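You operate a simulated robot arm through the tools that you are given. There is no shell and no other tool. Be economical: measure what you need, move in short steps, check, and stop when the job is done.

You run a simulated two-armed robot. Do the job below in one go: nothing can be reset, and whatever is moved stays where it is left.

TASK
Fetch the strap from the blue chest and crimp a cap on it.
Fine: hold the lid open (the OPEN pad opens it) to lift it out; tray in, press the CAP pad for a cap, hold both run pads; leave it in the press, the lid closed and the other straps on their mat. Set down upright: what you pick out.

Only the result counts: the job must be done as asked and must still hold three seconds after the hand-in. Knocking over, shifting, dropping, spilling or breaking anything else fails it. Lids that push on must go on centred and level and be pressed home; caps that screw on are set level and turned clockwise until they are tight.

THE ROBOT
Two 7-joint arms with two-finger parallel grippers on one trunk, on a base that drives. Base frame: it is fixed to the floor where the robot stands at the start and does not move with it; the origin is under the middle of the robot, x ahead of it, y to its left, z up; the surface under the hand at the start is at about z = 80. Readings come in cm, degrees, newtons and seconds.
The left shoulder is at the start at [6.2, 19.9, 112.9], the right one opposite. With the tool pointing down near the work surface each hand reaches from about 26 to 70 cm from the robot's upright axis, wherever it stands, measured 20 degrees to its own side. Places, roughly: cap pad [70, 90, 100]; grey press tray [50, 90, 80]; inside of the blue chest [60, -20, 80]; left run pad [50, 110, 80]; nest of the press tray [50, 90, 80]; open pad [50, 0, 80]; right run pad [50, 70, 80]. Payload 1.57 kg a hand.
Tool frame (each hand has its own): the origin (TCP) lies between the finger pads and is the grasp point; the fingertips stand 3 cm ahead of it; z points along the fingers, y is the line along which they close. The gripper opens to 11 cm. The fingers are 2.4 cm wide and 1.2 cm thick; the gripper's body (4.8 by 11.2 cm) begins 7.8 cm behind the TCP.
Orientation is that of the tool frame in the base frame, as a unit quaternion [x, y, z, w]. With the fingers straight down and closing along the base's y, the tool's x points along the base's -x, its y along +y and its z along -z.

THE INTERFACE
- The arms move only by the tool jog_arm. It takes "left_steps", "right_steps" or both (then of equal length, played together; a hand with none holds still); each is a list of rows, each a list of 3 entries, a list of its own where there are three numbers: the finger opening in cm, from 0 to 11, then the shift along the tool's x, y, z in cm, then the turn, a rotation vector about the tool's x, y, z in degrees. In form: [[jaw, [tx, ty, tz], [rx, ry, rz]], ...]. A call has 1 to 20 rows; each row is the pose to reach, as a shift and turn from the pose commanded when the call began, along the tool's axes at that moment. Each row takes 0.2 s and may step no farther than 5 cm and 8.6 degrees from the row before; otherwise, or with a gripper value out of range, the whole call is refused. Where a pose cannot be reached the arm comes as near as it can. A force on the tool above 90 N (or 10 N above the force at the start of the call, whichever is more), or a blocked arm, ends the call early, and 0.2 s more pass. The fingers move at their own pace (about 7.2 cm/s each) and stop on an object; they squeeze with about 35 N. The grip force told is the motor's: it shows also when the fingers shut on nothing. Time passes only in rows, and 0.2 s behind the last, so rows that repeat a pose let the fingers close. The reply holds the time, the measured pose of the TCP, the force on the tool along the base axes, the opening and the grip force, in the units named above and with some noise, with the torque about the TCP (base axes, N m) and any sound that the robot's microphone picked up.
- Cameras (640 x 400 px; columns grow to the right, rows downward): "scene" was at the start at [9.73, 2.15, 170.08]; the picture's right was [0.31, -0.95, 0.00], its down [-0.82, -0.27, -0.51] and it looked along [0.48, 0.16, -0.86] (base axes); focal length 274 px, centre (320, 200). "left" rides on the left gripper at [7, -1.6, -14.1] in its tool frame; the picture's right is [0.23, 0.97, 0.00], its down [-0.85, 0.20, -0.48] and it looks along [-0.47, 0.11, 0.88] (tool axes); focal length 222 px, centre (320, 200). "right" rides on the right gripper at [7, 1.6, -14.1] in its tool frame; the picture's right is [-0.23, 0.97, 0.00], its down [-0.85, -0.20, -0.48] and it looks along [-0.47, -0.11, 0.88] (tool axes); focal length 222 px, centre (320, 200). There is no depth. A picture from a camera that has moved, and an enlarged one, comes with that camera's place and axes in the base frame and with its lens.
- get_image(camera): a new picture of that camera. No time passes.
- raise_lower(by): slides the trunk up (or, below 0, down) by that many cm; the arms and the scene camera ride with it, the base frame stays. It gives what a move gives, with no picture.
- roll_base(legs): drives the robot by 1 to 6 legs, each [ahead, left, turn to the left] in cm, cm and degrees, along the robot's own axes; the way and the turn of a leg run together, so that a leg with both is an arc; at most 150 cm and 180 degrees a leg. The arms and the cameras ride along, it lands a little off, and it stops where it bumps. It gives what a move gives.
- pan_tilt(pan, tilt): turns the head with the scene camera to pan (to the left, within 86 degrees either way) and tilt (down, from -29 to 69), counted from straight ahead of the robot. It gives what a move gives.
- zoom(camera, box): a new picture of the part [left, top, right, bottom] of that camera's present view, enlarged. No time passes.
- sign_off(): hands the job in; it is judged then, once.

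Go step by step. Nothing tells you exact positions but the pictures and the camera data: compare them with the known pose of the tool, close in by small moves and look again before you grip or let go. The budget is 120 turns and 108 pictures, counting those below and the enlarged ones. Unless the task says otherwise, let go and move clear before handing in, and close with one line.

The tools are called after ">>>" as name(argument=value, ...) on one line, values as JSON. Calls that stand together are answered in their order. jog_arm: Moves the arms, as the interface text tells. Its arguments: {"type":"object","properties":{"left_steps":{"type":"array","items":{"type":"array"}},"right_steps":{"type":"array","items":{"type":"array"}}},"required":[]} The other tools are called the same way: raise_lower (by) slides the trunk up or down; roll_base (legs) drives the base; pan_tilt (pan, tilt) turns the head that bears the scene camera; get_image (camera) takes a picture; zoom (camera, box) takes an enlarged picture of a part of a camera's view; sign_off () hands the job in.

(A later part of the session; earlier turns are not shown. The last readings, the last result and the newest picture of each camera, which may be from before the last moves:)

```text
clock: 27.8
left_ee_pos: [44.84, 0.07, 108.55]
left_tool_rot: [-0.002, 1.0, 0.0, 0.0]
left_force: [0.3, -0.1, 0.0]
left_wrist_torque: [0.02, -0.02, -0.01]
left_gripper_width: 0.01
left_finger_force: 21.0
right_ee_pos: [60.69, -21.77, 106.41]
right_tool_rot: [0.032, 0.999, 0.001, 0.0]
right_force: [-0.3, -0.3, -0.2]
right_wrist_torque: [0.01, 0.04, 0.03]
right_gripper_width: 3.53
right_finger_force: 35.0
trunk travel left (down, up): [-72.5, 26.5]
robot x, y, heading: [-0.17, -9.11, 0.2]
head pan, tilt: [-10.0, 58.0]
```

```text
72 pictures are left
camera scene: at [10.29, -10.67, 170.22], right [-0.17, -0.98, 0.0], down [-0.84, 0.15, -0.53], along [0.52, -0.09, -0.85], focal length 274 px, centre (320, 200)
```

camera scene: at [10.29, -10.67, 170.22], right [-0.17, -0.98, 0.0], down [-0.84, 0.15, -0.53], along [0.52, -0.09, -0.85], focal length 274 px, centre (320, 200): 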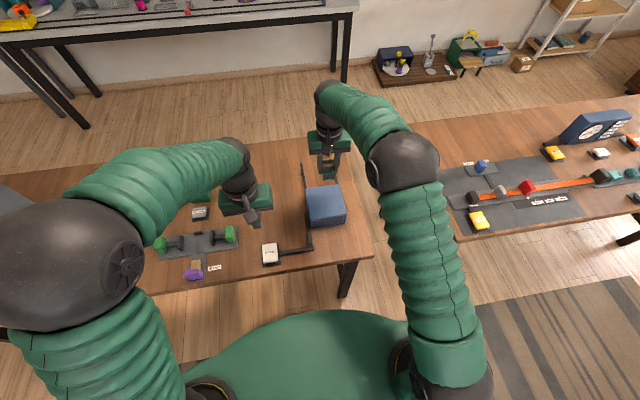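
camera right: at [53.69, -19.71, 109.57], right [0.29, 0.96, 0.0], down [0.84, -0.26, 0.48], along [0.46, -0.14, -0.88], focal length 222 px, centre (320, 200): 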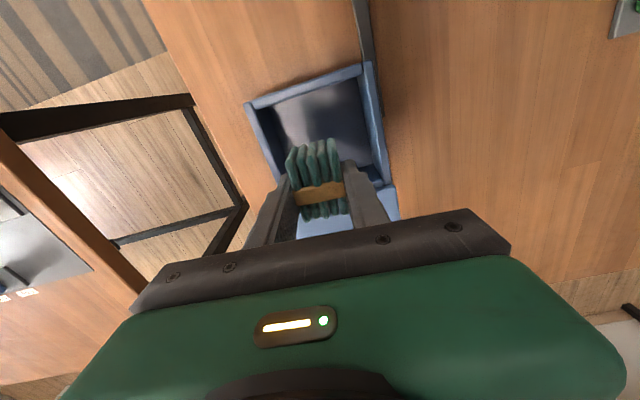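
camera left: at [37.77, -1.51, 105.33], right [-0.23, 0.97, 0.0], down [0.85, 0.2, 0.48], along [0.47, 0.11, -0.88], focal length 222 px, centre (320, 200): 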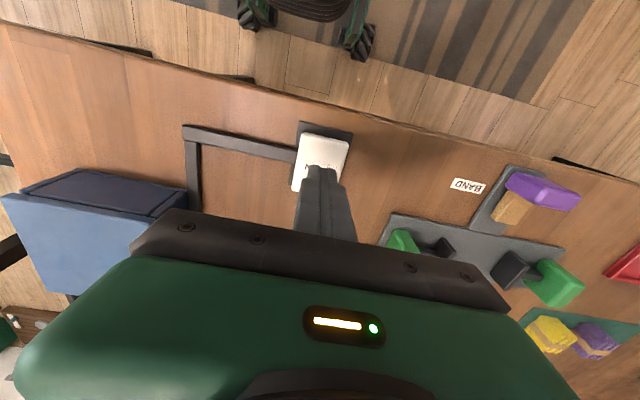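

The lid is closed. I retract both hands toward the robot, higher, before driving left.

>>> jog_arm(right_steps=[[0, [1, 0, -0.3], [0, 0, 0]], [0, [3, 0, -1], [0, 0, 0]], [0, [5, 0, -2], [0, 0, 0]], [0, [7, 0, -3], [0, 0, 0]], [0, [9, 0, -4], [0, 0, 0]], [0, [11, 0, -5], [0, 0, 0]], [0, [13, 0, -6], [0, 0, 0]], [0, [15, 0, -7], [0, 0, 0]], [0, [17, 0, -8], [0, 0, 0]], [0, [18, 0, -9], [0, 0, 0]], [0, [18, 0, -9], [0, 0, 0]]], left_steps=[[0, [0, 1, 0], [0, 0, 0]], [0, [1, 3, -1], [0, 0, 0]], [0, [1, 5, -2], [0, 0, 0]], [0, [2, 7, -3], [0, 0, 0]], [0, [2, 9, -4], [0, 0, 0]], [0, [3, 11, -5], [0, 0, 0]], [0, [3, 13, -5], [0, 0, 0]], [0, [3, 15, -6], [0, 0, 0]], [0, [3, 17, -6], [0, 0, 0]], [0, [3, 17, -6], [0, 0, 0]], [0, [3, 17, -6], [0, 0, 0]]])

>>> roll_base(legs=[[0, 50, 0]])

>>> pan_tilt(pan=40, tilt=48)

>>> get_image(camera="scene")

>>> get_image(camera="right")

```text
clock: 30.2
left_ee_pos: [41.83, 17.25, 114.64]
left_tool_rot: [-0.002, 1.0, -0.001, -0.001]
left_force: [0.8, 0.1, 0.5]
left_wrist_torque: [0.0, -0.02, -0.04]
left_gripper_width: 0.0
left_finger_force: 20.9
right_ee_pos: [43.11, -20.69, 115.49]
right_tool_rot: [0.033, 0.999, 0.001, -0.001]
right_force: [0.0, -0.9, -0.8]
right_wrist_torque: [-0.03, 0.0, -0.02]
right_gripper_width: 3.52
right_finger_force: 34.6
trunk travel left (down, up): [-72.5, 26.5]
robot x, y, heading: [0.07, -8.95, -0.2]
head pan, tilt: [-10.0, 58.0]
```

```text
clock: 33.0
left_ee_pos: [40.98, 65.02, 114.89]
left_tool_rot: [-0.008, 1.0, 0.004, 0.0]
left_force: [-0.1, -0.9, -0.1]
left_wrist_torque: [-0.01, 0.01, 0.0]
left_gripper_width: 0.0
left_finger_force: 21.5
right_ee_pos: [42.87, 27.23, 115.47]
right_tool_rot: [0.026, 1.0, 0.004, 0.001]
right_force: [0.1, 0.6, -0.7]
right_wrist_torque: [0.0, -0.03, 0.01]
right_gripper_width: 3.52
right_finger_force: 35.3
trunk travel left (down, up): [-72.5, 26.5]
robot x, y, heading: [-0.35, 38.61, 0.7]
head pan, tilt: [-10.0, 58.0]
```

```text
clock: 34.2
left_ee_pos: [40.84, 66.11, 114.74]
left_tool_rot: [-0.009, 1.0, 0.0, 0.0]
left_force: [-1.7, 0.8, 0.4]
left_wrist_torque: [0.0, 0.02, 0.0]
left_gripper_width: 0.0
left_finger_force: 20.7
right_ee_pos: [42.83, 28.19, 115.62]
right_tool_rot: [0.025, 1.0, 0.0, 0.001]
right_force: [-0.1, 0.6, 0.2]
right_wrist_torque: [0.03, 0.01, 0.0]
right_gripper_width: 3.54
right_finger_force: 35.0
trunk travel left (down, up): [-72.5, 26.5]
robot x, y, heading: [-0.06, 38.94, 0.8]
head pan, tilt: [40.0, 48.0]
```

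```text
71 pictures are left
camera scene: at [8.88, 44.17, 171.52], right [0.65, -0.76, 0.0], down [-0.56, -0.49, -0.67], along [0.51, 0.44, -0.74], focal length 274 px, centre (320, 200)
```

scene: 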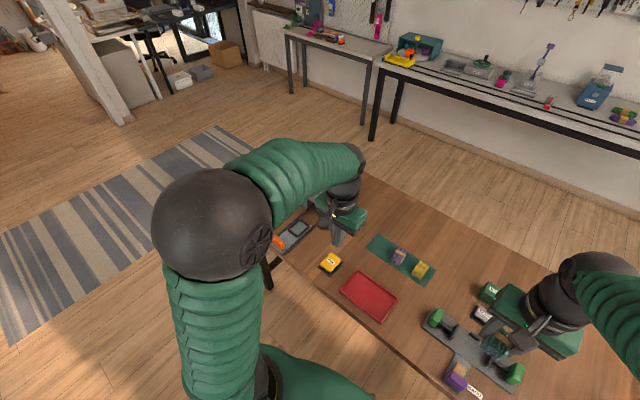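

```text
70 pictures are left
camera right: at [35.72, 30.25, 129.63], right [0.28, 0.96, 0.0], down [0.84, -0.24, 0.48], along [0.46, -0.13, -0.88], focal length 222 px, centre (320, 200)
```

right: 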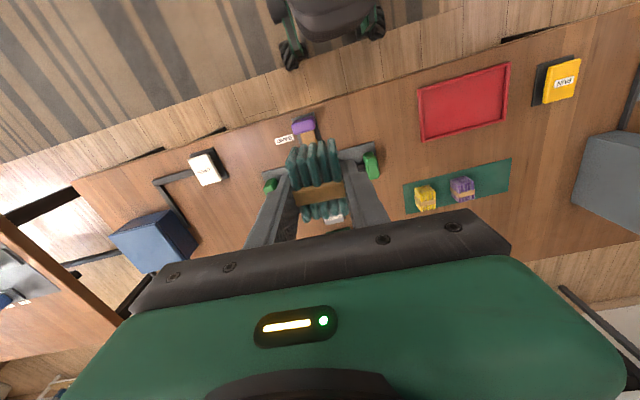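

The strap is still held well. I drive on to stand in front of the press.

>>> roll_base(legs=[[0, 48, -0.8]])

>>> pan_tilt(pan=0, tilt=55)

>>> get_image(camera="scene")

>>> get_image(camera="right")

>>> get_image(camera="left")

```text
clock: 37.0
left_ee_pos: [41.24, 111.42, 114.83]
left_tool_rot: [0.003, 1.0, 0.003, 0.0]
left_force: [0.6, 0.2, 0.6]
left_wrist_torque: [0.0, 0.01, 0.01]
left_gripper_width: 0.02
left_finger_force: 21.8
right_ee_pos: [42.41, 73.46, 115.45]
right_tool_rot: [0.038, 0.999, 0.003, 0.001]
right_force: [0.4, -0.4, -1.3]
right_wrist_torque: [-0.03, 0.02, 0.0]
right_gripper_width: 3.52
right_finger_force: 35.9
trunk travel left (down, up): [-72.5, 26.5]
robot x, y, heading: [-0.52, 85.6, -0.7]
head pan, tilt: [40.0, 48.0]
```

```text
clock: 38.1
left_ee_pos: [41.31, 111.96, 114.81]
left_tool_rot: [0.003, 1.0, 0.001, 0.001]
left_force: [-0.1, 1.0, -0.4]
left_wrist_torque: [-0.02, 0.04, -0.02]
left_gripper_width: 0.02
left_finger_force: 21.5
right_ee_pos: [42.24, 74.19, 115.63]
right_tool_rot: [0.038, 0.999, 0.0, 0.002]
right_force: [0.5, 0.1, -1.2]
right_wrist_torque: [0.0, 0.04, 0.01]
right_gripper_width: 3.53
right_finger_force: 34.9
trunk travel left (down, up): [-72.5, 26.5]
robot x, y, heading: [-0.6, 86.12, -0.4]
head pan, tilt: [0.0, 55.0]
```

```text
69 pictures are left
camera scene: at [9.96, 85.59, 170.6], right [-0.01, -1.0, 0.0], down [-0.82, 0.01, -0.57], along [0.57, 0.0, -0.82], focal length 274 px, centre (320, 200)
```

scene: 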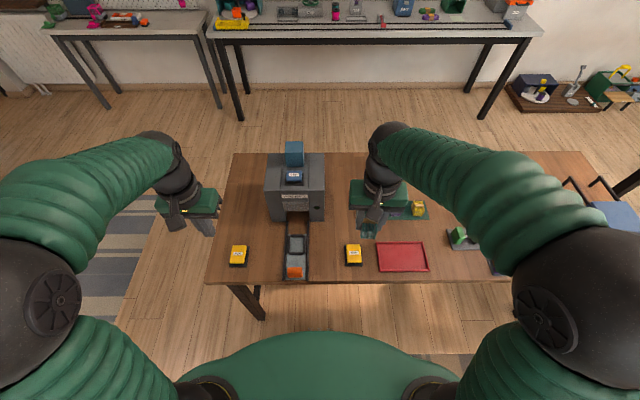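

```text
68 pictures are left
camera right: at [35.25, 76.2, 129.65], right [0.3, 0.95, 0.0], down [0.84, -0.26, 0.48], along [0.46, -0.14, -0.88], focal length 222 px, centre (320, 200)
```

right: 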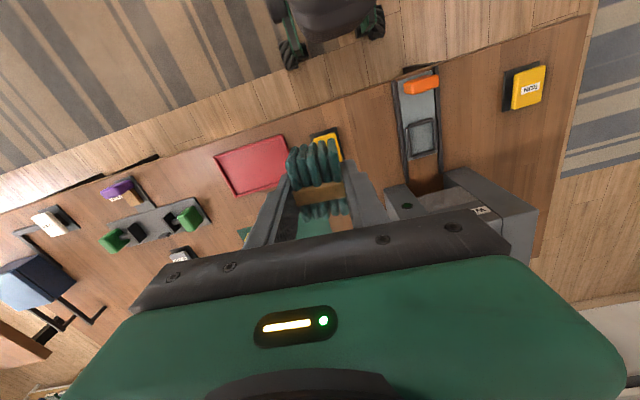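

```text
67 pictures are left
camera left: at [34.11, 110.34, 128.99], right [-0.22, 0.98, 0.0], down [0.86, 0.19, 0.48], along [0.47, 0.11, -0.88], focal length 222 px, centre (320, 200)
```

left: 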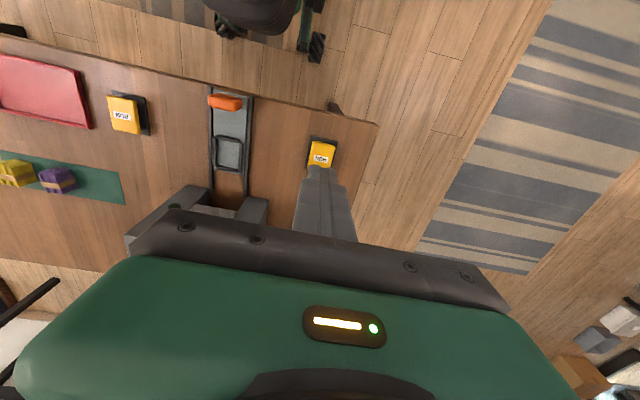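

>>> zoom(camera="scene", box=[215, 130, 415, 290])

>>> zoom(camera="left", box=[150, 70, 350, 230])

>>> zoom(camera="right", box=[360, 50, 560, 210])

```text
2.50 times, centred on (315, 210) of scene
camera zoom: at [9.96, 85.59, 170.6], right [-0.01, -1.0, 0.0], down [-0.82, 0.01, -0.57], along [0.57, 0.0, -0.82], focal length 685 px, centre (332, 175)
```

zoom: 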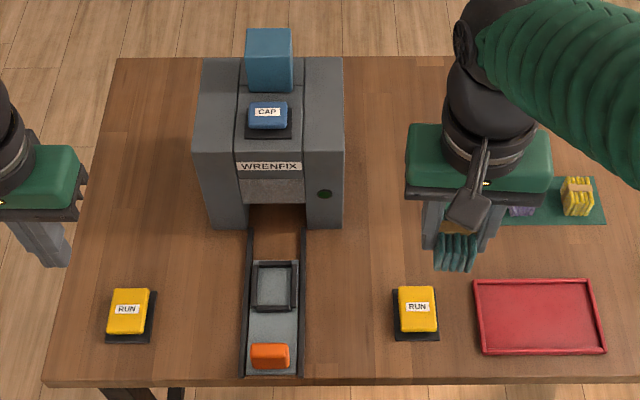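

```text
2.50 times, centred on (250, 150) of left
camera zoom: at [34.11, 110.34, 128.99], right [-0.22, 0.98, 0.0], down [0.86, 0.19, 0.48], along [0.47, 0.11, -0.88], focal length 555 px, centre (495, 325)
```

zoom: 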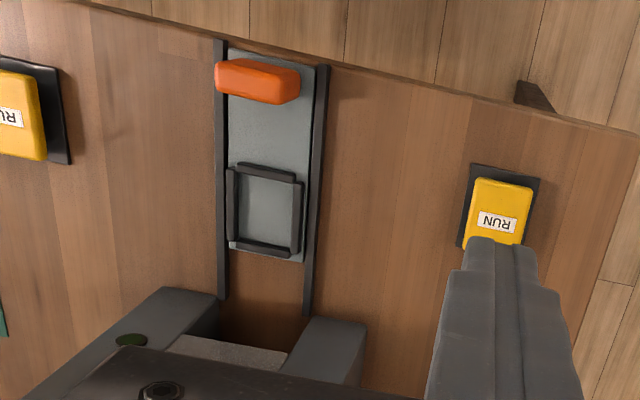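

```text
2.50 times, centred on (460, 130) of right
camera zoom: at [35.25, 76.2, 129.65], right [0.3, 0.95, 0.0], down [0.84, -0.26, 0.48], along [0.46, -0.14, -0.88], focal length 555 px, centre (-30, 375)
```

zoom: 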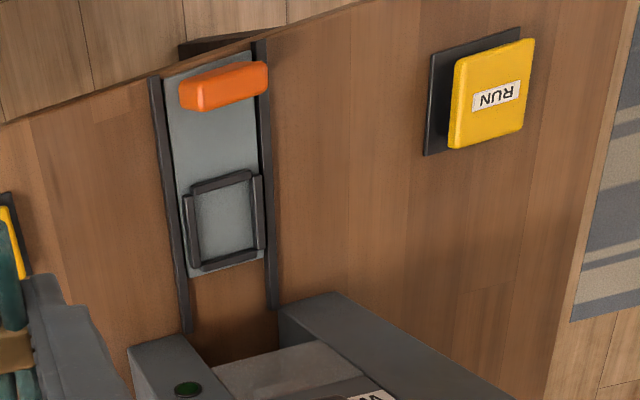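

The nest is at about (52.65, 93.9), aligned with the base axes; run pads near (48.5, 74) and (48.5, 113.8). I centre the base at y≈94, then bring the strap above the nest.

>>> roll_base(legs=[[0, 8, 0.4]])

>>> jog_arm(right_steps=[[0, [0, 0, 0], [0, 0, 0]]])

```text
clock: 39.1
left_ee_pos: [41.21, 116.77, 115.48]
left_tool_rot: [0.003, 1.0, 0.011, 0.002]
left_force: [0.8, -1.7, 0.1]
left_wrist_torque: [0.11, 0.07, 0.01]
left_gripper_width: 0.02
left_finger_force: 20.9
right_ee_pos: [42.3, 78.88, 115.24]
right_tool_rot: [0.037, 0.999, 0.011, 0.001]
right_force: [0.4, -1.1, -0.4]
right_wrist_torque: [0.11, -0.01, -0.02]
right_gripper_width: 3.55
right_finger_force: 34.6
trunk travel left (down, up): [-72.5, 26.5]
robot x, y, heading: [-0.61, 93.15, -0.1]
head pan, tilt: [0.0, 55.0]
```

```text
clock: 39.5
left_ee_pos: [41.07, 120.69, 114.62]
left_tool_rot: [0.0, 1.0, -0.006, 0.002]
left_force: [-0.7, 0.2, 0.4]
left_wrist_torque: [-0.07, 0.0, 0.05]
left_gripper_width: 0.0
left_finger_force: 21.6
right_ee_pos: [42.17, 82.82, 115.7]
right_tool_rot: [0.036, 0.999, -0.004, 0.001]
right_force: [-0.6, 0.4, -0.2]
right_wrist_torque: [-0.07, -0.01, -0.01]
right_gripper_width: 3.55
right_finger_force: 34.8
trunk travel left (down, up): [-72.5, 26.5]
robot x, y, heading: [-0.57, 93.16, -0.2]
head pan, tilt: [0.0, 55.0]
```

>>> jog_arm(right_steps=[[0, [-1, 2, 0], [0, 0, -2]], [0, [-3, 4, 1], [0, 0, -4.2]], [0, [-5, 6, 2], [0, 0, -4.2]], [0, [-7, 8, 4], [0, 0, -4.2]], [0, [-8.5, 10, 6], [0, 0, -4.2]], [0, [-10, 12, 8], [0, 0, -4.2]], [0, [-10.15, 12, 11], [0, 0, -4.2]], [0, [-10.15, 12, 14], [0, 0, -4.2]], [0, [-10.15, 12, 17], [0, 0, -4.2]], [0, [-10.15, 12, 20], [0, 0, -4.2]], [0, [-10.15, 12, 22], [0, 0, -4.2]], [0, [-10.15, 12, 22], [0, 0, -4.2]]])

>>> get_image(camera="right")

>>> zoom(camera="scene", box=[240, 150, 400, 290])

>>> get_image(camera="left")

```text
clock: 42.1
left_ee_pos: [41.11, 119.43, 114.86]
left_tool_rot: [0.002, 1.0, 0.0, 0.002]
left_force: [0.3, 0.6, -0.6]
left_wrist_torque: [-0.04, -0.04, 0.02]
left_gripper_width: 0.0
left_finger_force: 21.1
right_ee_pos: [53.39, 92.7, 93.56]
right_tool_rot: [0.001, 1.0, 0.001, 0.002]
right_force: [-0.6, 0.6, -1.1]
right_wrist_torque: [-0.04, 0.02, 0.01]
right_gripper_width: 3.53
right_finger_force: 35.2
trunk travel left (down, up): [-72.5, 26.5]
robot x, y, heading: [-0.33, 93.49, -0.1]
head pan, tilt: [0.0, 55.0]
```

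```text
63 pictures are left
camera right: at [46.15, 94.41, 107.72], right [0.23, 0.97, 0.0], down [0.85, -0.2, 0.48], along [0.47, -0.11, -0.88], focal length 222 px, centre (320, 200)
```

right: 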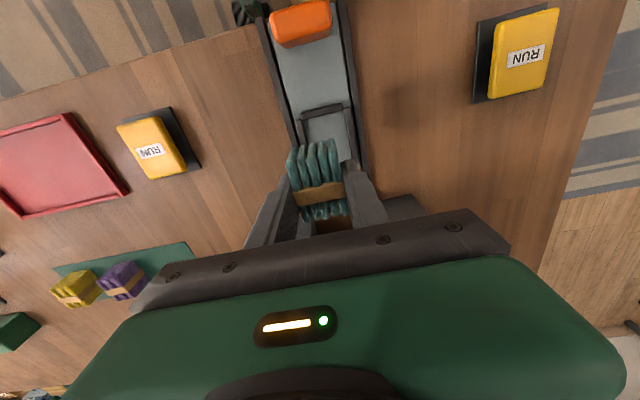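

```text
2.86 times, centred on (320, 220) of scene
camera zoom: at [10.07, 93.89, 170.6], right [0.0, -1.0, 0.0], down [-0.82, 0.0, -0.57], along [0.57, 0.0, -0.82], focal length 783 px, centre (320, 143)
```

zoom: 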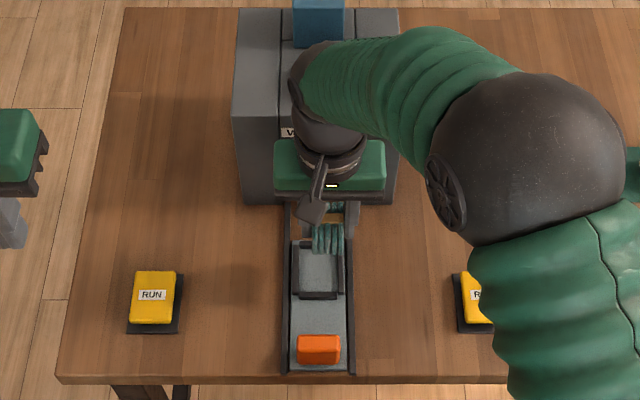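

```text
61 pictures are left
camera left: at [33.88, 117.88, 129.04], right [-0.22, 0.97, 0.0], down [0.85, 0.2, 0.48], along [0.47, 0.11, -0.88], focal length 222 px, centre (320, 200)
```

left: 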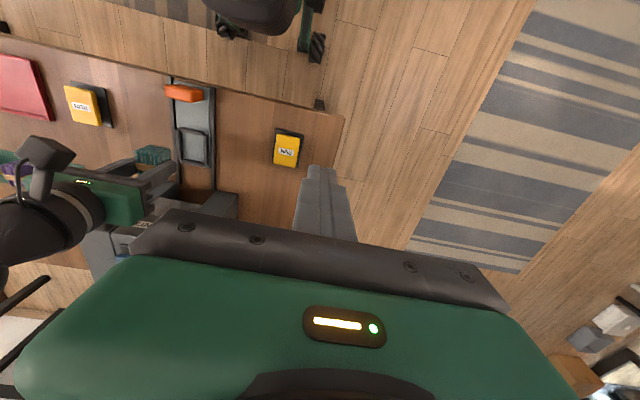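

I need about 1.3 cm more to the left; then lower and look.

>>> jog_arm(right_steps=[[0, [0, 1.3, 0], [0, 0, 0]], [0, [0, 1.3, 2], [0, 0, 0]], [0, [0, 1.3, 4], [0, 0, 0]], [0, [0, 1.3, 5.5], [0, 0, 0]], [0, [0, 1.3, 5.5], [0, 0, 0]], [0, [0, 1.3, 5.5], [0, 0, 0]]])

>>> zoom(camera="right", box=[220, 30, 440, 230])

>>> zoom(camera="scene", box=[280, 200, 360, 280])

>>> zoom(camera="left", box=[100, 70, 260, 220])

```text
clock: 43.5
left_ee_pos: [41.0, 118.8, 114.92]
left_tool_rot: [0.004, 1.0, 0.002, 0.002]
left_force: [0.0, -0.3, 0.7]
left_wrist_torque: [0.0, 0.0, 0.02]
left_gripper_width: 0.02
left_finger_force: 21.2
right_ee_pos: [53.67, 93.53, 88.15]
right_tool_rot: [0.0, 1.0, 0.002, 0.002]
right_force: [0.3, -0.2, -0.1]
right_wrist_torque: [0.0, 0.0, -0.03]
right_gripper_width: 3.51
right_finger_force: 34.9
trunk travel left (down, up): [-72.5, 26.5]
robot x, y, heading: [-0.25, 93.32, 0.0]
head pan, tilt: [0.0, 55.0]
```

```text
2.00 times, centred on (330, 130) of right
camera zoom: at [46.44, 95.16, 102.22], right [0.23, 0.97, 0.0], down [0.85, -0.2, 0.48], along [0.47, -0.11, -0.88], focal length 444 px, centre (300, 340)
```

zoom: 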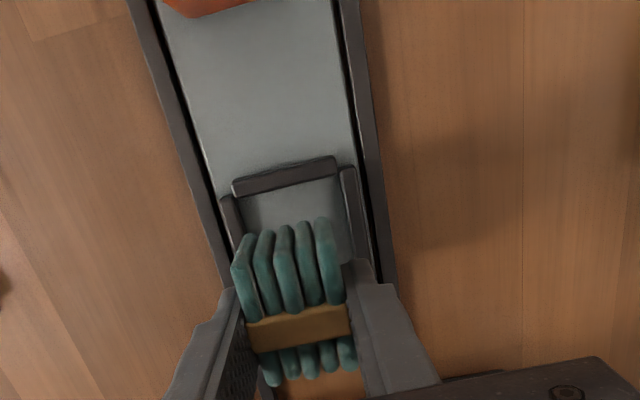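

```text
5.00 times, centred on (320, 240) of scene
camera zoom: at [10.1, 93.08, 170.6], right [0.0, -1.0, 0.0], down [-0.82, 0.0, -0.57], along [0.57, 0.0, -0.82], focal length 1370 px, centre (320, 0)
```

zoom: 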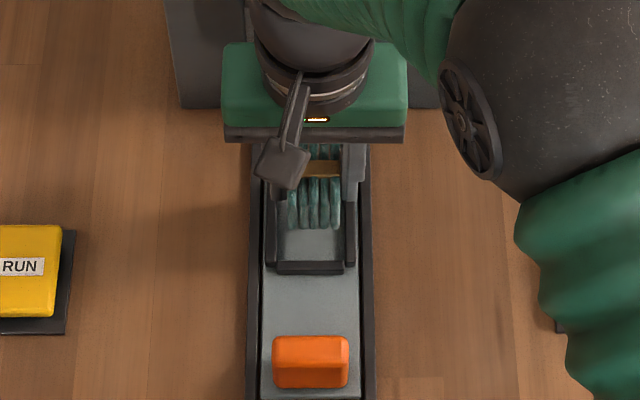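

```text
2.67 times, centred on (180, 145) of left
camera zoom: at [33.92, 117.25, 129.13], right [-0.22, 0.98, 0.0], down [0.85, 0.19, 0.48], along [0.47, 0.11, -0.88], focal length 592 px, centre (693, 347)
```

zoom: 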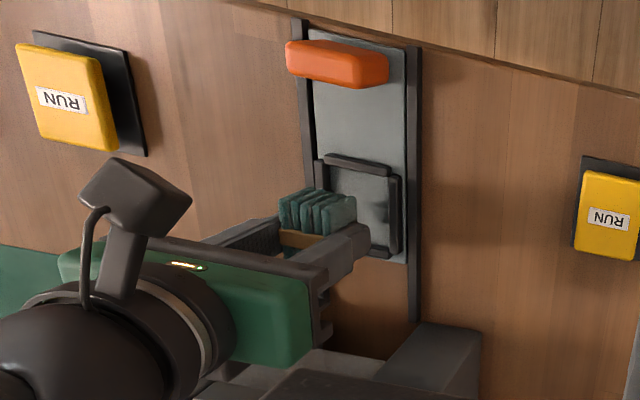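

Nearly aligned; the base is still settling, so I wait briefly and re-measure.

>>> jog_arm(right_steps=[[0, [0.1, 0.2, 0.5], [0, 0, 0]], [0, [0.1, 0.2, 1], [0, 0, 0]], [0, [0.1, 0.2, 1.5], [0, 0, 0]], [0, [0.1, 0.2, 1.5], [0, 0, 0]], [0, [0.1, 0.2, 1.5], [0, 0, 0]], [0, [0.1, 0.2, 1.5], [0, 0, 0]], [0, [0.1, 0.2, 1.5], [0, 0, 0]]])

>>> zoom(camera="right", box=[220, 30, 440, 230])

>>> zoom(camera="scene", box=[295, 215, 345, 265])

```text
clock: 45.1
left_ee_pos: [41.08, 118.95, 115.03]
left_tool_rot: [0.004, 1.0, 0.002, 0.002]
left_force: [0.3, 0.0, -0.3]
left_wrist_torque: [0.02, -0.02, -0.01]
left_gripper_width: 0.02
left_finger_force: 21.6
right_ee_pos: [53.36, 93.68, 86.69]
right_tool_rot: [0.001, 1.0, 0.001, 0.001]
right_force: [-0.7, 0.6, -0.6]
right_wrist_torque: [0.01, 0.01, -0.02]
right_gripper_width: 3.53
right_finger_force: 34.8
trunk travel left (down, up): [-72.5, 26.5]
robot x, y, heading: [-0.52, 93.47, -0.2]
head pan, tilt: [0.0, 55.0]
```

```text
2.00 times, centred on (330, 130) of right
camera zoom: at [46.15, 95.37, 100.78], right [0.23, 0.97, 0.0], down [0.85, -0.2, 0.48], along [0.47, -0.11, -0.88], focal length 444 px, centre (300, 340)
```

zoom: 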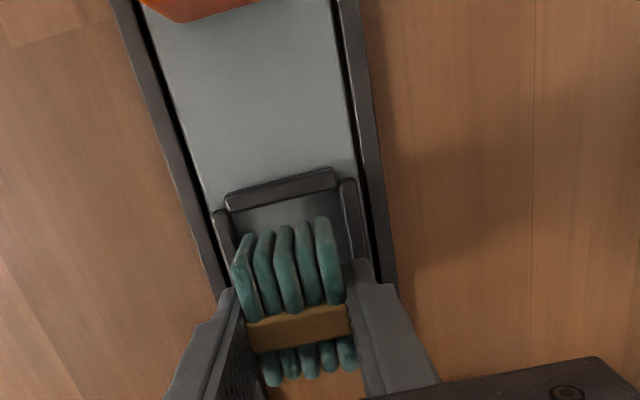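

```text
8.00 times, centred on (320, 240) of scene
camera zoom: at [10.1, 93.17, 170.6], right [0.0, -1.0, 0.0], down [-0.82, 0.0, -0.57], along [0.57, 0.0, -0.82], focal length 2191 px, centre (320, -120)
```

zoom: 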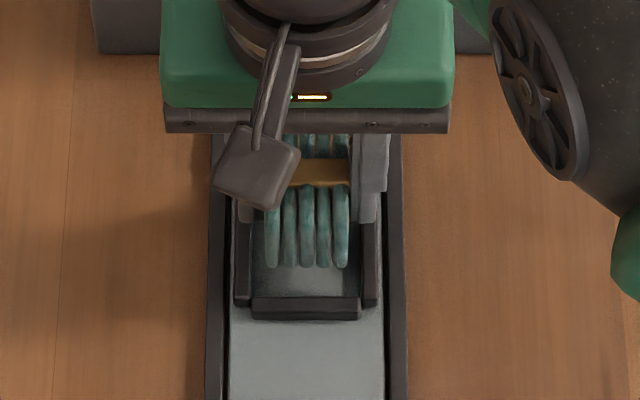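

Aligned in y and x. Lowering gently.

>>> jog_arm(right_steps=[[0, [0, 0, 0.4], [0, 0, 0]], [0, [0, 0, 0.8], [0, 0, 0]], [0, [0, 0, 1.0], [0, 0, 0]], [0, [0, 0, 1.0], [0, 0, 0]]])

>>> jog_arm(right_steps=[[0, [0, 0, 0.2], [0, 0, 0]], [0, [0, 0, 0.4], [0, 0, 0]], [0, [0, 0, 0.4], [0, 0, 0]]])

>>> zoom(camera="right", box=[220, 50, 440, 250])

>>> zoom(camera="scene", box=[295, 215, 345, 265])

```text
clock: 46.1
left_ee_pos: [41.1, 118.99, 114.97]
left_tool_rot: [0.004, 1.0, 0.002, 0.002]
left_force: [-0.2, 0.0, -0.9]
left_wrist_torque: [0.02, -0.04, -0.01]
left_gripper_width: 0.01
left_finger_force: 21.3
right_ee_pos: [53.36, 94.12, 85.69]
right_tool_rot: [0.0, 1.0, 0.001, 0.002]
right_force: [-0.1, -0.6, 0.3]
right_wrist_torque: [0.01, 0.0, 0.01]
right_gripper_width: 3.52
right_finger_force: 34.8
trunk travel left (down, up): [-72.5, 26.5]
robot x, y, heading: [-0.53, 93.38, -0.3]
head pan, tilt: [0.0, 55.0]
```

```text
clock: 46.9
left_ee_pos: [40.92, 119.02, 114.98]
left_tool_rot: [0.003, 1.0, 0.001, 0.002]
left_force: [0.5, 0.1, -0.8]
left_wrist_torque: [-0.01, 0.0, -0.01]
left_gripper_width: 0.0
left_finger_force: 21.7
right_ee_pos: [53.33, 93.89, 85.23]
right_tool_rot: [0.001, 1.0, 0.002, 0.002]
right_force: [0.8, -0.6, -0.9]
right_wrist_torque: [0.02, 0.0, 0.01]
right_gripper_width: 3.55
right_finger_force: 34.8
trunk travel left (down, up): [-72.5, 26.5]
robot x, y, heading: [-0.08, 93.11, 0.1]
head pan, tilt: [0.0, 55.0]
```

```text
2.00 times, centred on (330, 150) of right
camera zoom: at [46.23, 95.51, 99.37], right [0.23, 0.97, 0.0], down [0.85, -0.2, 0.48], along [0.47, -0.11, -0.88], focal length 444 px, centre (300, 300)
```

zoom: 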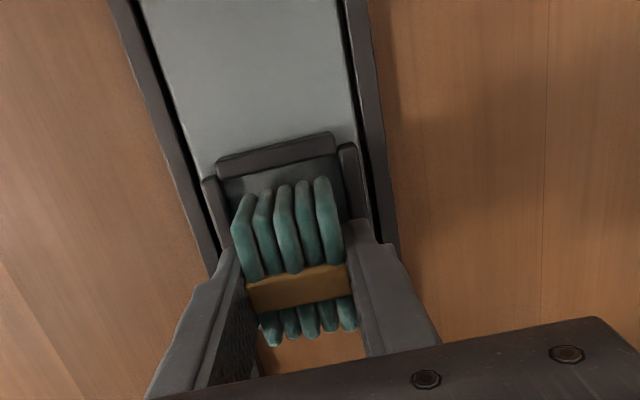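

```text
8.00 times, centred on (320, 240) of scene
camera zoom: at [10.1, 93.18, 170.6], right [0.0, -1.0, 0.0], down [-0.82, 0.0, -0.57], along [0.57, 0.0, -0.82], focal length 2191 px, centre (320, -120)
```

zoom: 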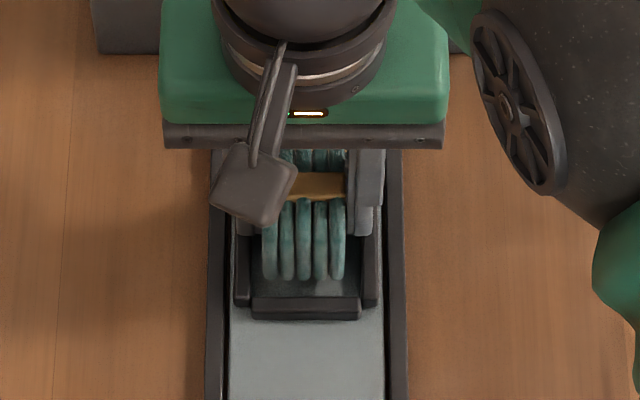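

>>> jog_arm(right_steps=[[0, [0, 0, 0.2], [0, 0, 0]], [0, [0, 0, 0.4], [0, 0, 0]], [0, [0, 0, 0.4], [0, 0, 0]]])

>>> jog_arm(right_steps=[[0, [0, 0, 0.15], [0, 0, 0]], [0, [0, 0, 0.3], [0, 0, 0]], [0, [0, 0, 0.3], [0, 0, 0]]])

>>> zoom(camera="scene", box=[295, 215, 345, 265])

```text
clock: 47.7
left_ee_pos: [41.12, 118.88, 115.0]
left_tool_rot: [0.004, 1.0, 0.002, 0.002]
left_force: [0.2, -0.7, -1.3]
left_wrist_torque: [-0.01, 0.01, 0.03]
left_gripper_width: 0.0
left_finger_force: 21.5
right_ee_pos: [53.37, 93.87, 84.95]
right_tool_rot: [0.0, 1.0, 0.002, 0.002]
right_force: [0.0, -0.3, -1.0]
right_wrist_torque: [-0.02, -0.01, 0.01]
right_gripper_width: 3.54
right_finger_force: 34.3
trunk travel left (down, up): [-72.5, 26.5]
robot x, y, heading: [-0.16, 93.04, -0.2]
head pan, tilt: [0.0, 55.0]
```

```text
clock: 48.5
left_ee_pos: [41.04, 119.07, 115.01]
left_tool_rot: [0.003, 1.0, 0.002, 0.002]
left_force: [-0.1, -0.3, -0.5]
left_wrist_torque: [-0.03, -0.01, -0.03]
left_gripper_width: 0.0
left_finger_force: 21.6
right_ee_pos: [53.35, 93.87, 84.88]
right_tool_rot: [0.001, 1.0, 0.003, 0.003]
right_force: [2.2, 1.4, 12.3]
right_wrist_torque: [-0.35, 0.02, 0.06]
right_gripper_width: 3.51
right_finger_force: 34.7
trunk travel left (down, up): [-72.5, 26.5]
robot x, y, heading: [-0.9, 93.07, -0.1]
head pan, tilt: [0.0, 55.0]
```

```text
8.00 times, centred on (320, 240) of scene
camera zoom: at [9.89, 93.24, 170.64], right [0.0, -1.0, 0.0], down [-0.82, 0.0, -0.57], along [0.57, 0.0, -0.82], focal length 2191 px, centre (320, -120)
```

zoom: 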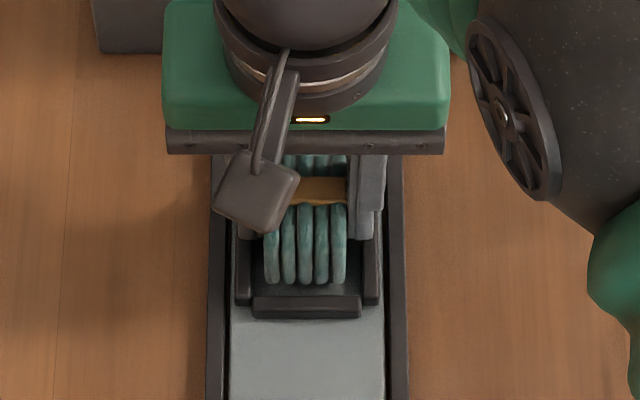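

The fingertip touches the nest's side wall (about 82). I back off 0.2 cm and open to let the strap settle into the nest.

>>> jog_arm(right_steps=[[0, [0, 0, -0.3], [0, 0, 0]], [0, [0, 0, -0.3], [0, 0, 0]], [3.8, [0, 0, -0.3], [0, 0, 0]], [4.3, [0, 0, -0.3], [0, 0, 0]], [5.2, [0, 0, -0.3], [0, 0, 0]], [5.2, [0, 0, -0.3], [0, 0, 0]]])

>>> zoom(camera="scene", box=[295, 215, 345, 265])

>>> zoom(camera="right", box=[220, 50, 440, 250])

```text
clock: 49.9
left_ee_pos: [41.14, 118.99, 114.94]
left_tool_rot: [0.003, 1.0, 0.002, 0.003]
left_force: [-0.5, 0.0, -0.4]
left_wrist_torque: [0.03, 0.02, -0.06]
left_gripper_width: 0.0
left_finger_force: 21.4
right_ee_pos: [53.29, 93.73, 85.01]
right_tool_rot: [0.001, 1.0, 0.001, 0.001]
right_force: [-0.3, 0.2, -0.2]
right_wrist_torque: [0.0, 0.0, -0.01]
right_gripper_width: 5.21
right_finger_force: 0.2
trunk travel left (down, up): [-72.5, 26.5]
robot x, y, heading: [-0.57, 93.3, -0.2]
head pan, tilt: [0.0, 55.0]
```

```text
8.00 times, centred on (320, 240) of scene
camera zoom: at [10.08, 93.17, 170.6], right [0.0, -1.0, 0.0], down [-0.82, 0.0, -0.57], along [0.57, 0.0, -0.82], focal length 2191 px, centre (320, -120)
```

zoom: 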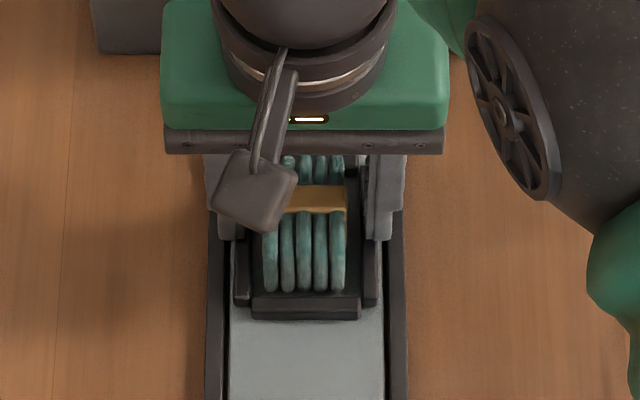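

```text
2.00 times, centred on (330, 150) of right
camera zoom: at [46.17, 95.48, 98.99], right [0.23, 0.97, 0.0], down [0.85, -0.2, 0.48], along [0.47, -0.11, -0.88], focal length 444 px, centre (300, 300)
```

zoom: 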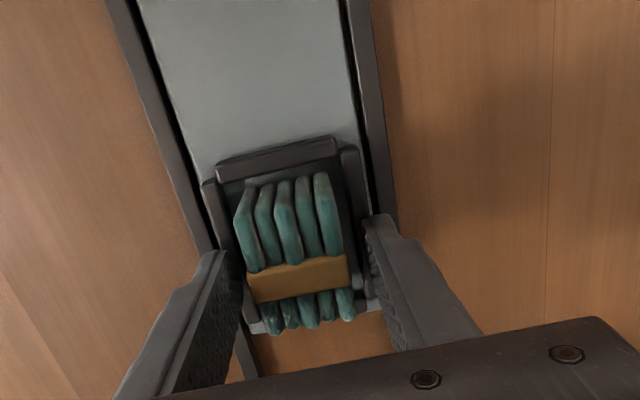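

The strap sits upright in the nest. I lift the hand straight up and look.

>>> jog_arm(right_steps=[[5.2, [0, 0, -1], [0, 0, 0]], [5.2, [0, 0, -3], [0, 0, 0]], [5.2, [0, 0, -6], [0, 0, 0]], [5.2, [0, 0, -10], [0, 0, 0]], [5.2, [0, 0, -14], [0, 0, 0]], [5.2, [2, -2, -18], [0, 0, 0]], [5.2, [4, -4, -20], [0, 0, 0]], [3, [6, -7, -20], [0, 0, 0]], [0, [8, -9, -20], [0, 0, 0]], [0, [8, -9, -20], [0, 0, 0]]])

>>> get_image(camera="right")

>>> zoom(camera="scene", box=[270, 180, 370, 280])

```text
clock: 52.1
left_ee_pos: [41.08, 118.8, 114.92]
left_tool_rot: [0.003, 1.0, 0.002, 0.001]
left_force: [0.0, 0.0, 0.2]
left_wrist_torque: [-0.01, -0.01, 0.03]
left_gripper_width: 0.0
left_finger_force: 20.7
right_ee_pos: [45.25, 84.52, 104.49]
right_tool_rot: [0.0, 1.0, 0.002, 0.002]
right_force: [-0.2, 0.0, 0.2]
right_wrist_torque: [0.02, 0.03, 0.01]
right_gripper_width: 0.01
right_finger_force: 21.8
trunk travel left (down, up): [-72.5, 26.5]
robot x, y, heading: [-0.57, 93.24, -0.2]
head pan, tilt: [0.0, 55.0]
```

```text
50 pictures are left
camera right: at [38.12, 86.15, 118.55], right [0.23, 0.97, 0.01], down [0.85, -0.2, 0.48], along [0.47, -0.11, -0.88], focal length 222 px, centre (320, 200)
```

right: 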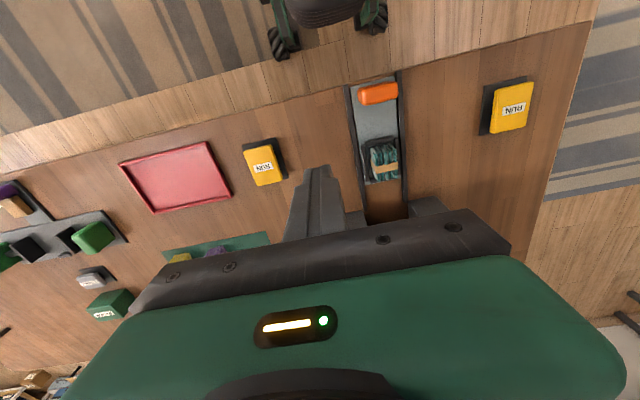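

```text
4.00 times, centred on (320, 230) of scene
camera zoom: at [10.01, 93.1, 170.6], right [0.0, -1.0, 0.0], down [-0.82, 0.0, -0.57], along [0.57, 0.0, -0.82], focal length 1096 px, centre (320, 80)
```

zoom: 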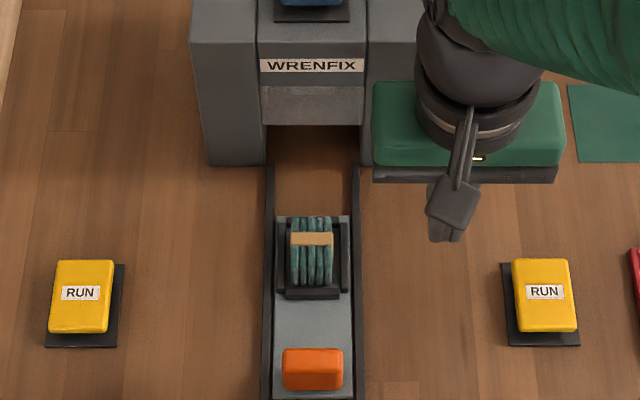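

>>> zoom(camera="right", box=[330, 70, 430, 220])

>>> zoom(camera="scene", box=[300, 210, 340, 250])

```text
2.67 times, centred on (380, 145) of right
camera zoom: at [38.12, 86.15, 118.55], right [0.23, 0.97, 0.01], down [0.85, -0.2, 0.48], along [0.47, -0.11, -0.88], focal length 592 px, centre (160, 347)
```

zoom: 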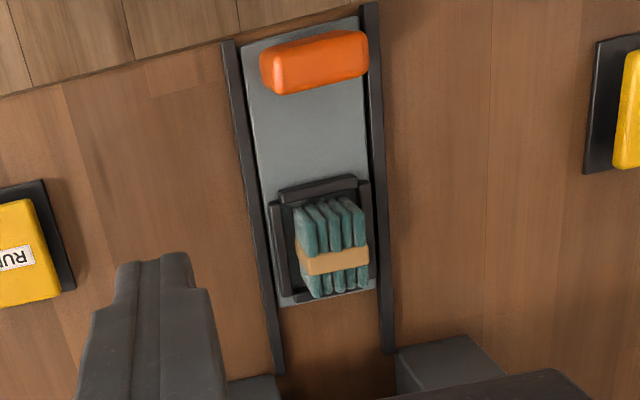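

```text
10.00 times, centred on (320, 230) of scene
camera zoom: at [10.01, 93.1, 170.6], right [0.0, -1.0, 0.0], down [-0.82, 0.0, -0.57], along [0.57, 0.0, -0.82], focal length 2739 px, centre (320, -100)
```

zoom: 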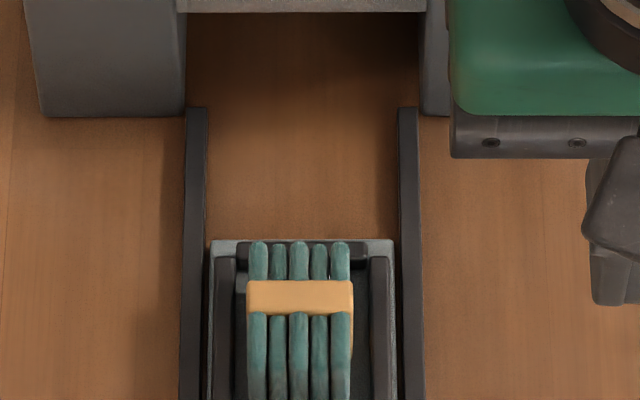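

The strap is in the nest. Handle top is near (42, 93.8, 83.2). I bring the closed right fingers behind the handle to push the tray in.

>>> jog_arm(right_steps=[[0, [2, 2.5, 0], [0, 0, 0]], [0, [4, 5, 1], [0, 0, 0]], [0, [6.5, 7, 2], [0, 0, 0]], [0, [8.5, 9.3, 4], [0, 0, 0]], [0, [8.5, 9.3, 8], [0, 0, 0]], [0, [8.5, 9.3, 12], [0, 0, 0]], [0, [8.5, 9.3, 16], [0, 0, 0]], [0, [8.5, 9.3, 18], [0, 0, 0]], [0, [8.5, 9.3, 19], [0, 0, 0]], [0, [8.5, 9.3, 19], [0, 0, 0]]])

>>> get_image(camera="right")

>>> get_image(camera="left")

```text
clock: 54.3
left_ee_pos: [41.1, 118.9, 114.96]
left_tool_rot: [0.004, 1.0, 0.003, 0.003]
left_force: [0.5, -0.4, 0.0]
left_wrist_torque: [0.01, 0.02, -0.02]
left_gripper_width: 0.0
left_finger_force: 21.2
right_ee_pos: [37.92, 93.69, 86.33]
right_tool_rot: [0.014, 1.0, 0.006, 0.008]
right_force: [0.5, 0.2, 1.0]
right_wrist_torque: [-0.04, 0.03, -0.02]
right_gripper_width: 0.01
right_finger_force: 21.4
trunk travel left (down, up): [-72.5, 26.5]
robot x, y, heading: [-0.3, 93.34, -0.2]
head pan, tilt: [0.0, 55.0]
```

```text
46 pictures are left
camera right: at [30.69, 95.37, 100.43], right [0.26, 0.97, 0.02], down [0.84, -0.23, 0.49], along [0.48, -0.11, -0.87], focal length 222 px, centre (320, 200)
```

right: 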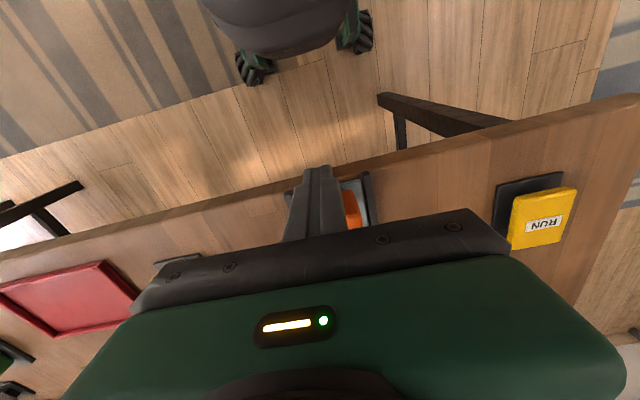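

```text
45 pictures are left
camera left: at [33.9, 117.32, 129.19], right [-0.22, 0.98, 0.0], down [0.85, 0.19, 0.48], along [0.47, 0.11, -0.88], focal length 222 px, centre (320, 200)
```

left: 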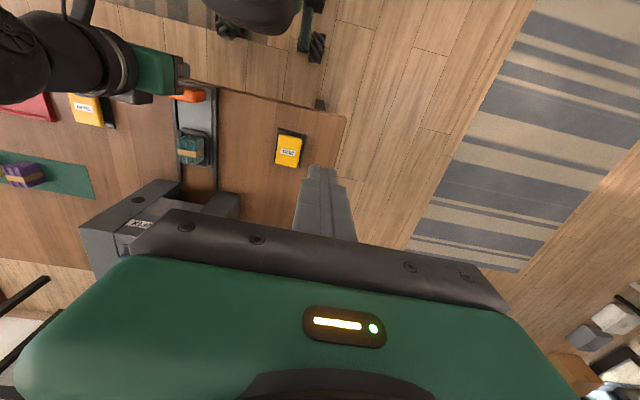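

The hand is at its inner reach limit. I drive the base back 8 cm to gain room, then place the fingers.

>>> roll_base(legs=[[-8, 0, 0]])

>>> jog_arm(right_steps=[[0, [-1, 0, 0], [0, 0, 0]], [0, [-2, 0, 0], [0, 0, 0]], [0, [-3, 0, 0], [0, 0, 0]], [0, [-3, 0, 0], [0, 0, 0]], [0, [-3, 0, 0], [0, 0, 0]], [0, [-3, 0, 0], [0, 0, 0]]])

>>> get_image(camera="right")

```text
clock: 55.4
left_ee_pos: [33.65, 118.97, 114.66]
left_tool_rot: [0.004, 1.0, 0.001, -0.001]
left_force: [0.9, 0.0, 0.5]
left_wrist_torque: [-0.02, 0.0, 0.04]
left_gripper_width: 0.0
left_finger_force: 21.4
right_ee_pos: [30.18, 93.3, 85.6]
right_tool_rot: [0.017, 1.0, 0.002, 0.001]
right_force: [-0.1, -0.9, -0.9]
right_wrist_torque: [-0.01, 0.02, 0.01]
right_gripper_width: 0.0
right_finger_force: 21.2
trunk travel left (down, up): [-72.5, 26.5]
robot x, y, heading: [-8.4, 92.95, -0.2]
head pan, tilt: [0.0, 55.0]
```

```text
clock: 56.8
left_ee_pos: [32.88, 118.95, 115.04]
left_tool_rot: [0.003, 1.0, 0.002, 0.003]
left_force: [-0.3, 0.2, -0.1]
left_wrist_torque: [0.0, -0.03, -0.02]
left_gripper_width: 0.0
left_finger_force: 21.3
right_ee_pos: [32.55, 93.1, 86.02]
right_tool_rot: [0.017, 1.0, 0.001, 0.005]
right_force: [0.1, 0.1, 0.1]
right_wrist_torque: [-0.02, -0.03, 0.0]
right_gripper_width: 0.01
right_finger_force: 21.2
trunk travel left (down, up): [-72.5, 26.5]
robot x, y, heading: [-8.22, 93.29, -0.1]
head pan, tilt: [0.0, 55.0]
```

```text
44 pictures are left
camera right: at [25.4, 94.9, 100.09], right [0.26, 0.97, 0.01], down [0.84, -0.23, 0.49], along [0.47, -0.12, -0.87], focal length 222 px, centre (320, 200)
```

right: 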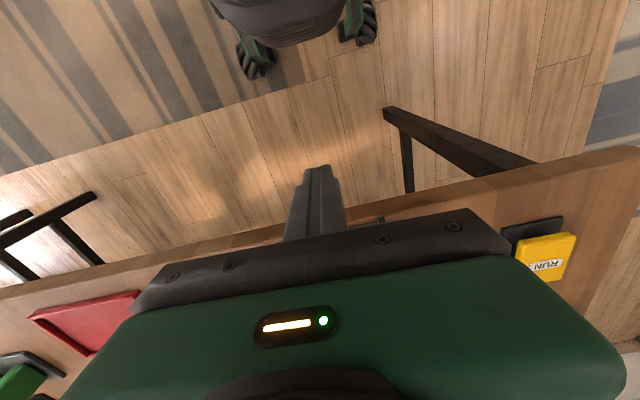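

>>> jog_arm(right_steps=[[0, [-1, 0.5, 0.7], [0, 0, -1]], [0, [-3, 0.9, 1.4], [0, 0, -2]], [0, [-4.5, 0.9, 1.4], [0, 0, -2]], [0, [-4.5, 0.9, 1.4], [0, 0, -2]], [0, [-4.5, 0.9, 1.4], [0, 0, -2]]])

>>> get_image(camera="right")

>>> zoom(camera="scene", box=[260, 180, 380, 300])

```text
clock: 58.0
left_ee_pos: [32.93, 118.93, 115.1]
left_tool_rot: [0.003, 1.0, 0.002, 0.003]
left_force: [0.1, 0.6, 0.2]
left_wrist_torque: [-0.02, 0.01, -0.02]
left_gripper_width: 0.01
left_finger_force: 21.3
right_ee_pos: [37.21, 93.79, 84.61]
right_tool_rot: [0.0, 1.0, 0.002, 0.004]
right_force: [-0.5, -0.2, -0.2]
right_wrist_torque: [0.02, 0.02, 0.0]
right_gripper_width: 0.0
right_finger_force: 21.5
trunk travel left (down, up): [-72.5, 26.5]
robot x, y, heading: [-8.33, 93.02, -0.2]
head pan, tilt: [0.0, 55.0]
```

```text
43 pictures are left
camera right: at [29.87, 95.38, 98.66], right [0.23, 0.97, 0.01], down [0.85, -0.2, 0.49], along [0.47, -0.11, -0.87], focal length 222 px, centre (320, 200)
```

right: 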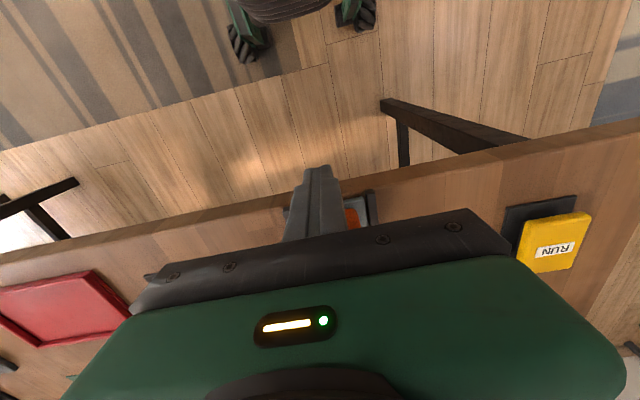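

```text
3.33 times, centred on (320, 240) of scene
camera zoom: at [2.13, 93.21, 170.6], right [0.0, -1.0, 0.0], down [-0.82, 0.0, -0.57], along [0.57, 0.0, -0.82], focal length 913 px, centre (320, 67)
```

zoom: 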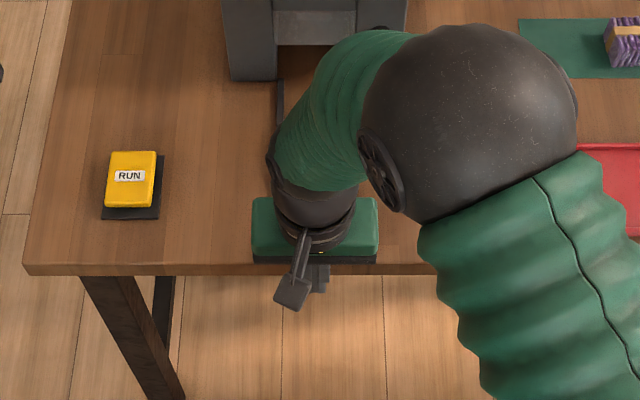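

Behind the handle. Pushing the tray in steadily.

>>> jog_arm(right_steps=[[0, [-0.5, 0, 0], [0, 0, 0]], [0, [-1, 0, 0], [0, 0, 0]], [0, [-1.6, 0, 0], [0, 0, 0]], [0, [-2.2, 0, 0], [0, 0, 0]], [0, [-2.8, 0, 0], [0, 0, 0]], [0, [-3.4, 0, 0], [0, 0, 0]], [0, [-4, 0, 0], [0, 0, 0]], [0, [-4.6, 0, 0], [0, 0, 0]], [0, [-5.2, 0, 0], [0, 0, 0]], [0, [-5.8, 0, 0], [0, 0, 0]], [0, [-6.4, 0, 0], [0, 0, 0]], [0, [-7, 0, 0], [0, 0, 0]], [0, [-7.6, 0, 0], [0, 0, 0]], [0, [-8.2, 0, 0], [0, 0, 0]], [0, [-8.8, 0, 0], [0, 0, 0]], [0, [-9.4, 0, 0], [0, 0, 0]], [0, [-10, 0, 0], [0, 0, 0]], [0, [-10.5, 0, 0], [0, 0, 0]], [0, [-10.5, 0, 0], [0, 0, 0]]])

>>> get_image(camera="left")

>>> get_image(camera="right")

```text
clock: 62.0
left_ee_pos: [32.86, 118.88, 115.02]
left_tool_rot: [0.004, 1.0, 0.001, 0.003]
left_force: [0.0, 0.1, 0.3]
left_wrist_torque: [-0.01, -0.04, -0.01]
left_gripper_width: 0.02
left_finger_force: 21.7
right_ee_pos: [47.82, 93.71, 84.78]
right_tool_rot: [-0.001, 1.0, 0.002, 0.005]
right_force: [-1.1, -0.4, 0.6]
right_wrist_torque: [-0.03, 0.03, -0.01]
right_gripper_width: 0.0
right_finger_force: 21.6
trunk travel left (down, up): [-72.5, 26.5]
robot x, y, heading: [-8.4, 93.29, -0.1]
head pan, tilt: [0.0, 55.0]
```

```text
41 pictures are left
camera left: at [25.74, 117.31, 129.18], right [-0.22, 0.98, 0.0], down [0.85, 0.19, 0.48], along [0.47, 0.11, -0.88], focal length 222 px, centre (320, 200)
```

left: 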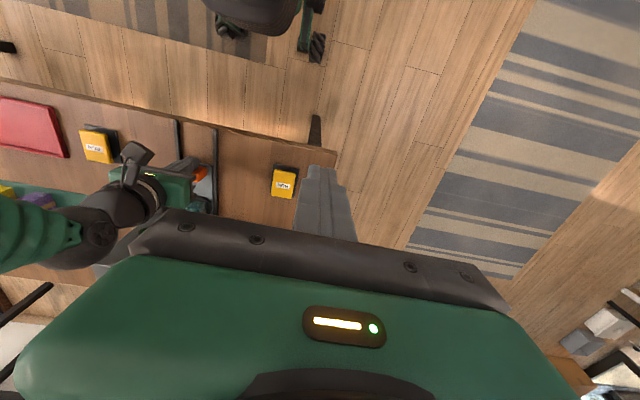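

```text
40 pictures are left
camera right: at [40.5, 95.38, 98.77], right [0.23, 0.97, 0.01], down [0.85, -0.2, 0.49], along [0.47, -0.11, -0.87], focal length 222 px, centre (320, 200)
```

right: 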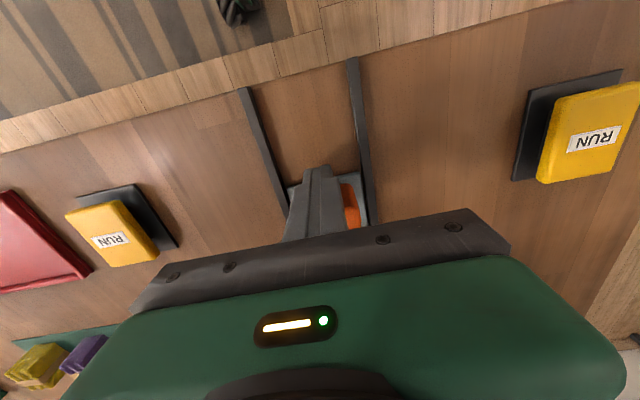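

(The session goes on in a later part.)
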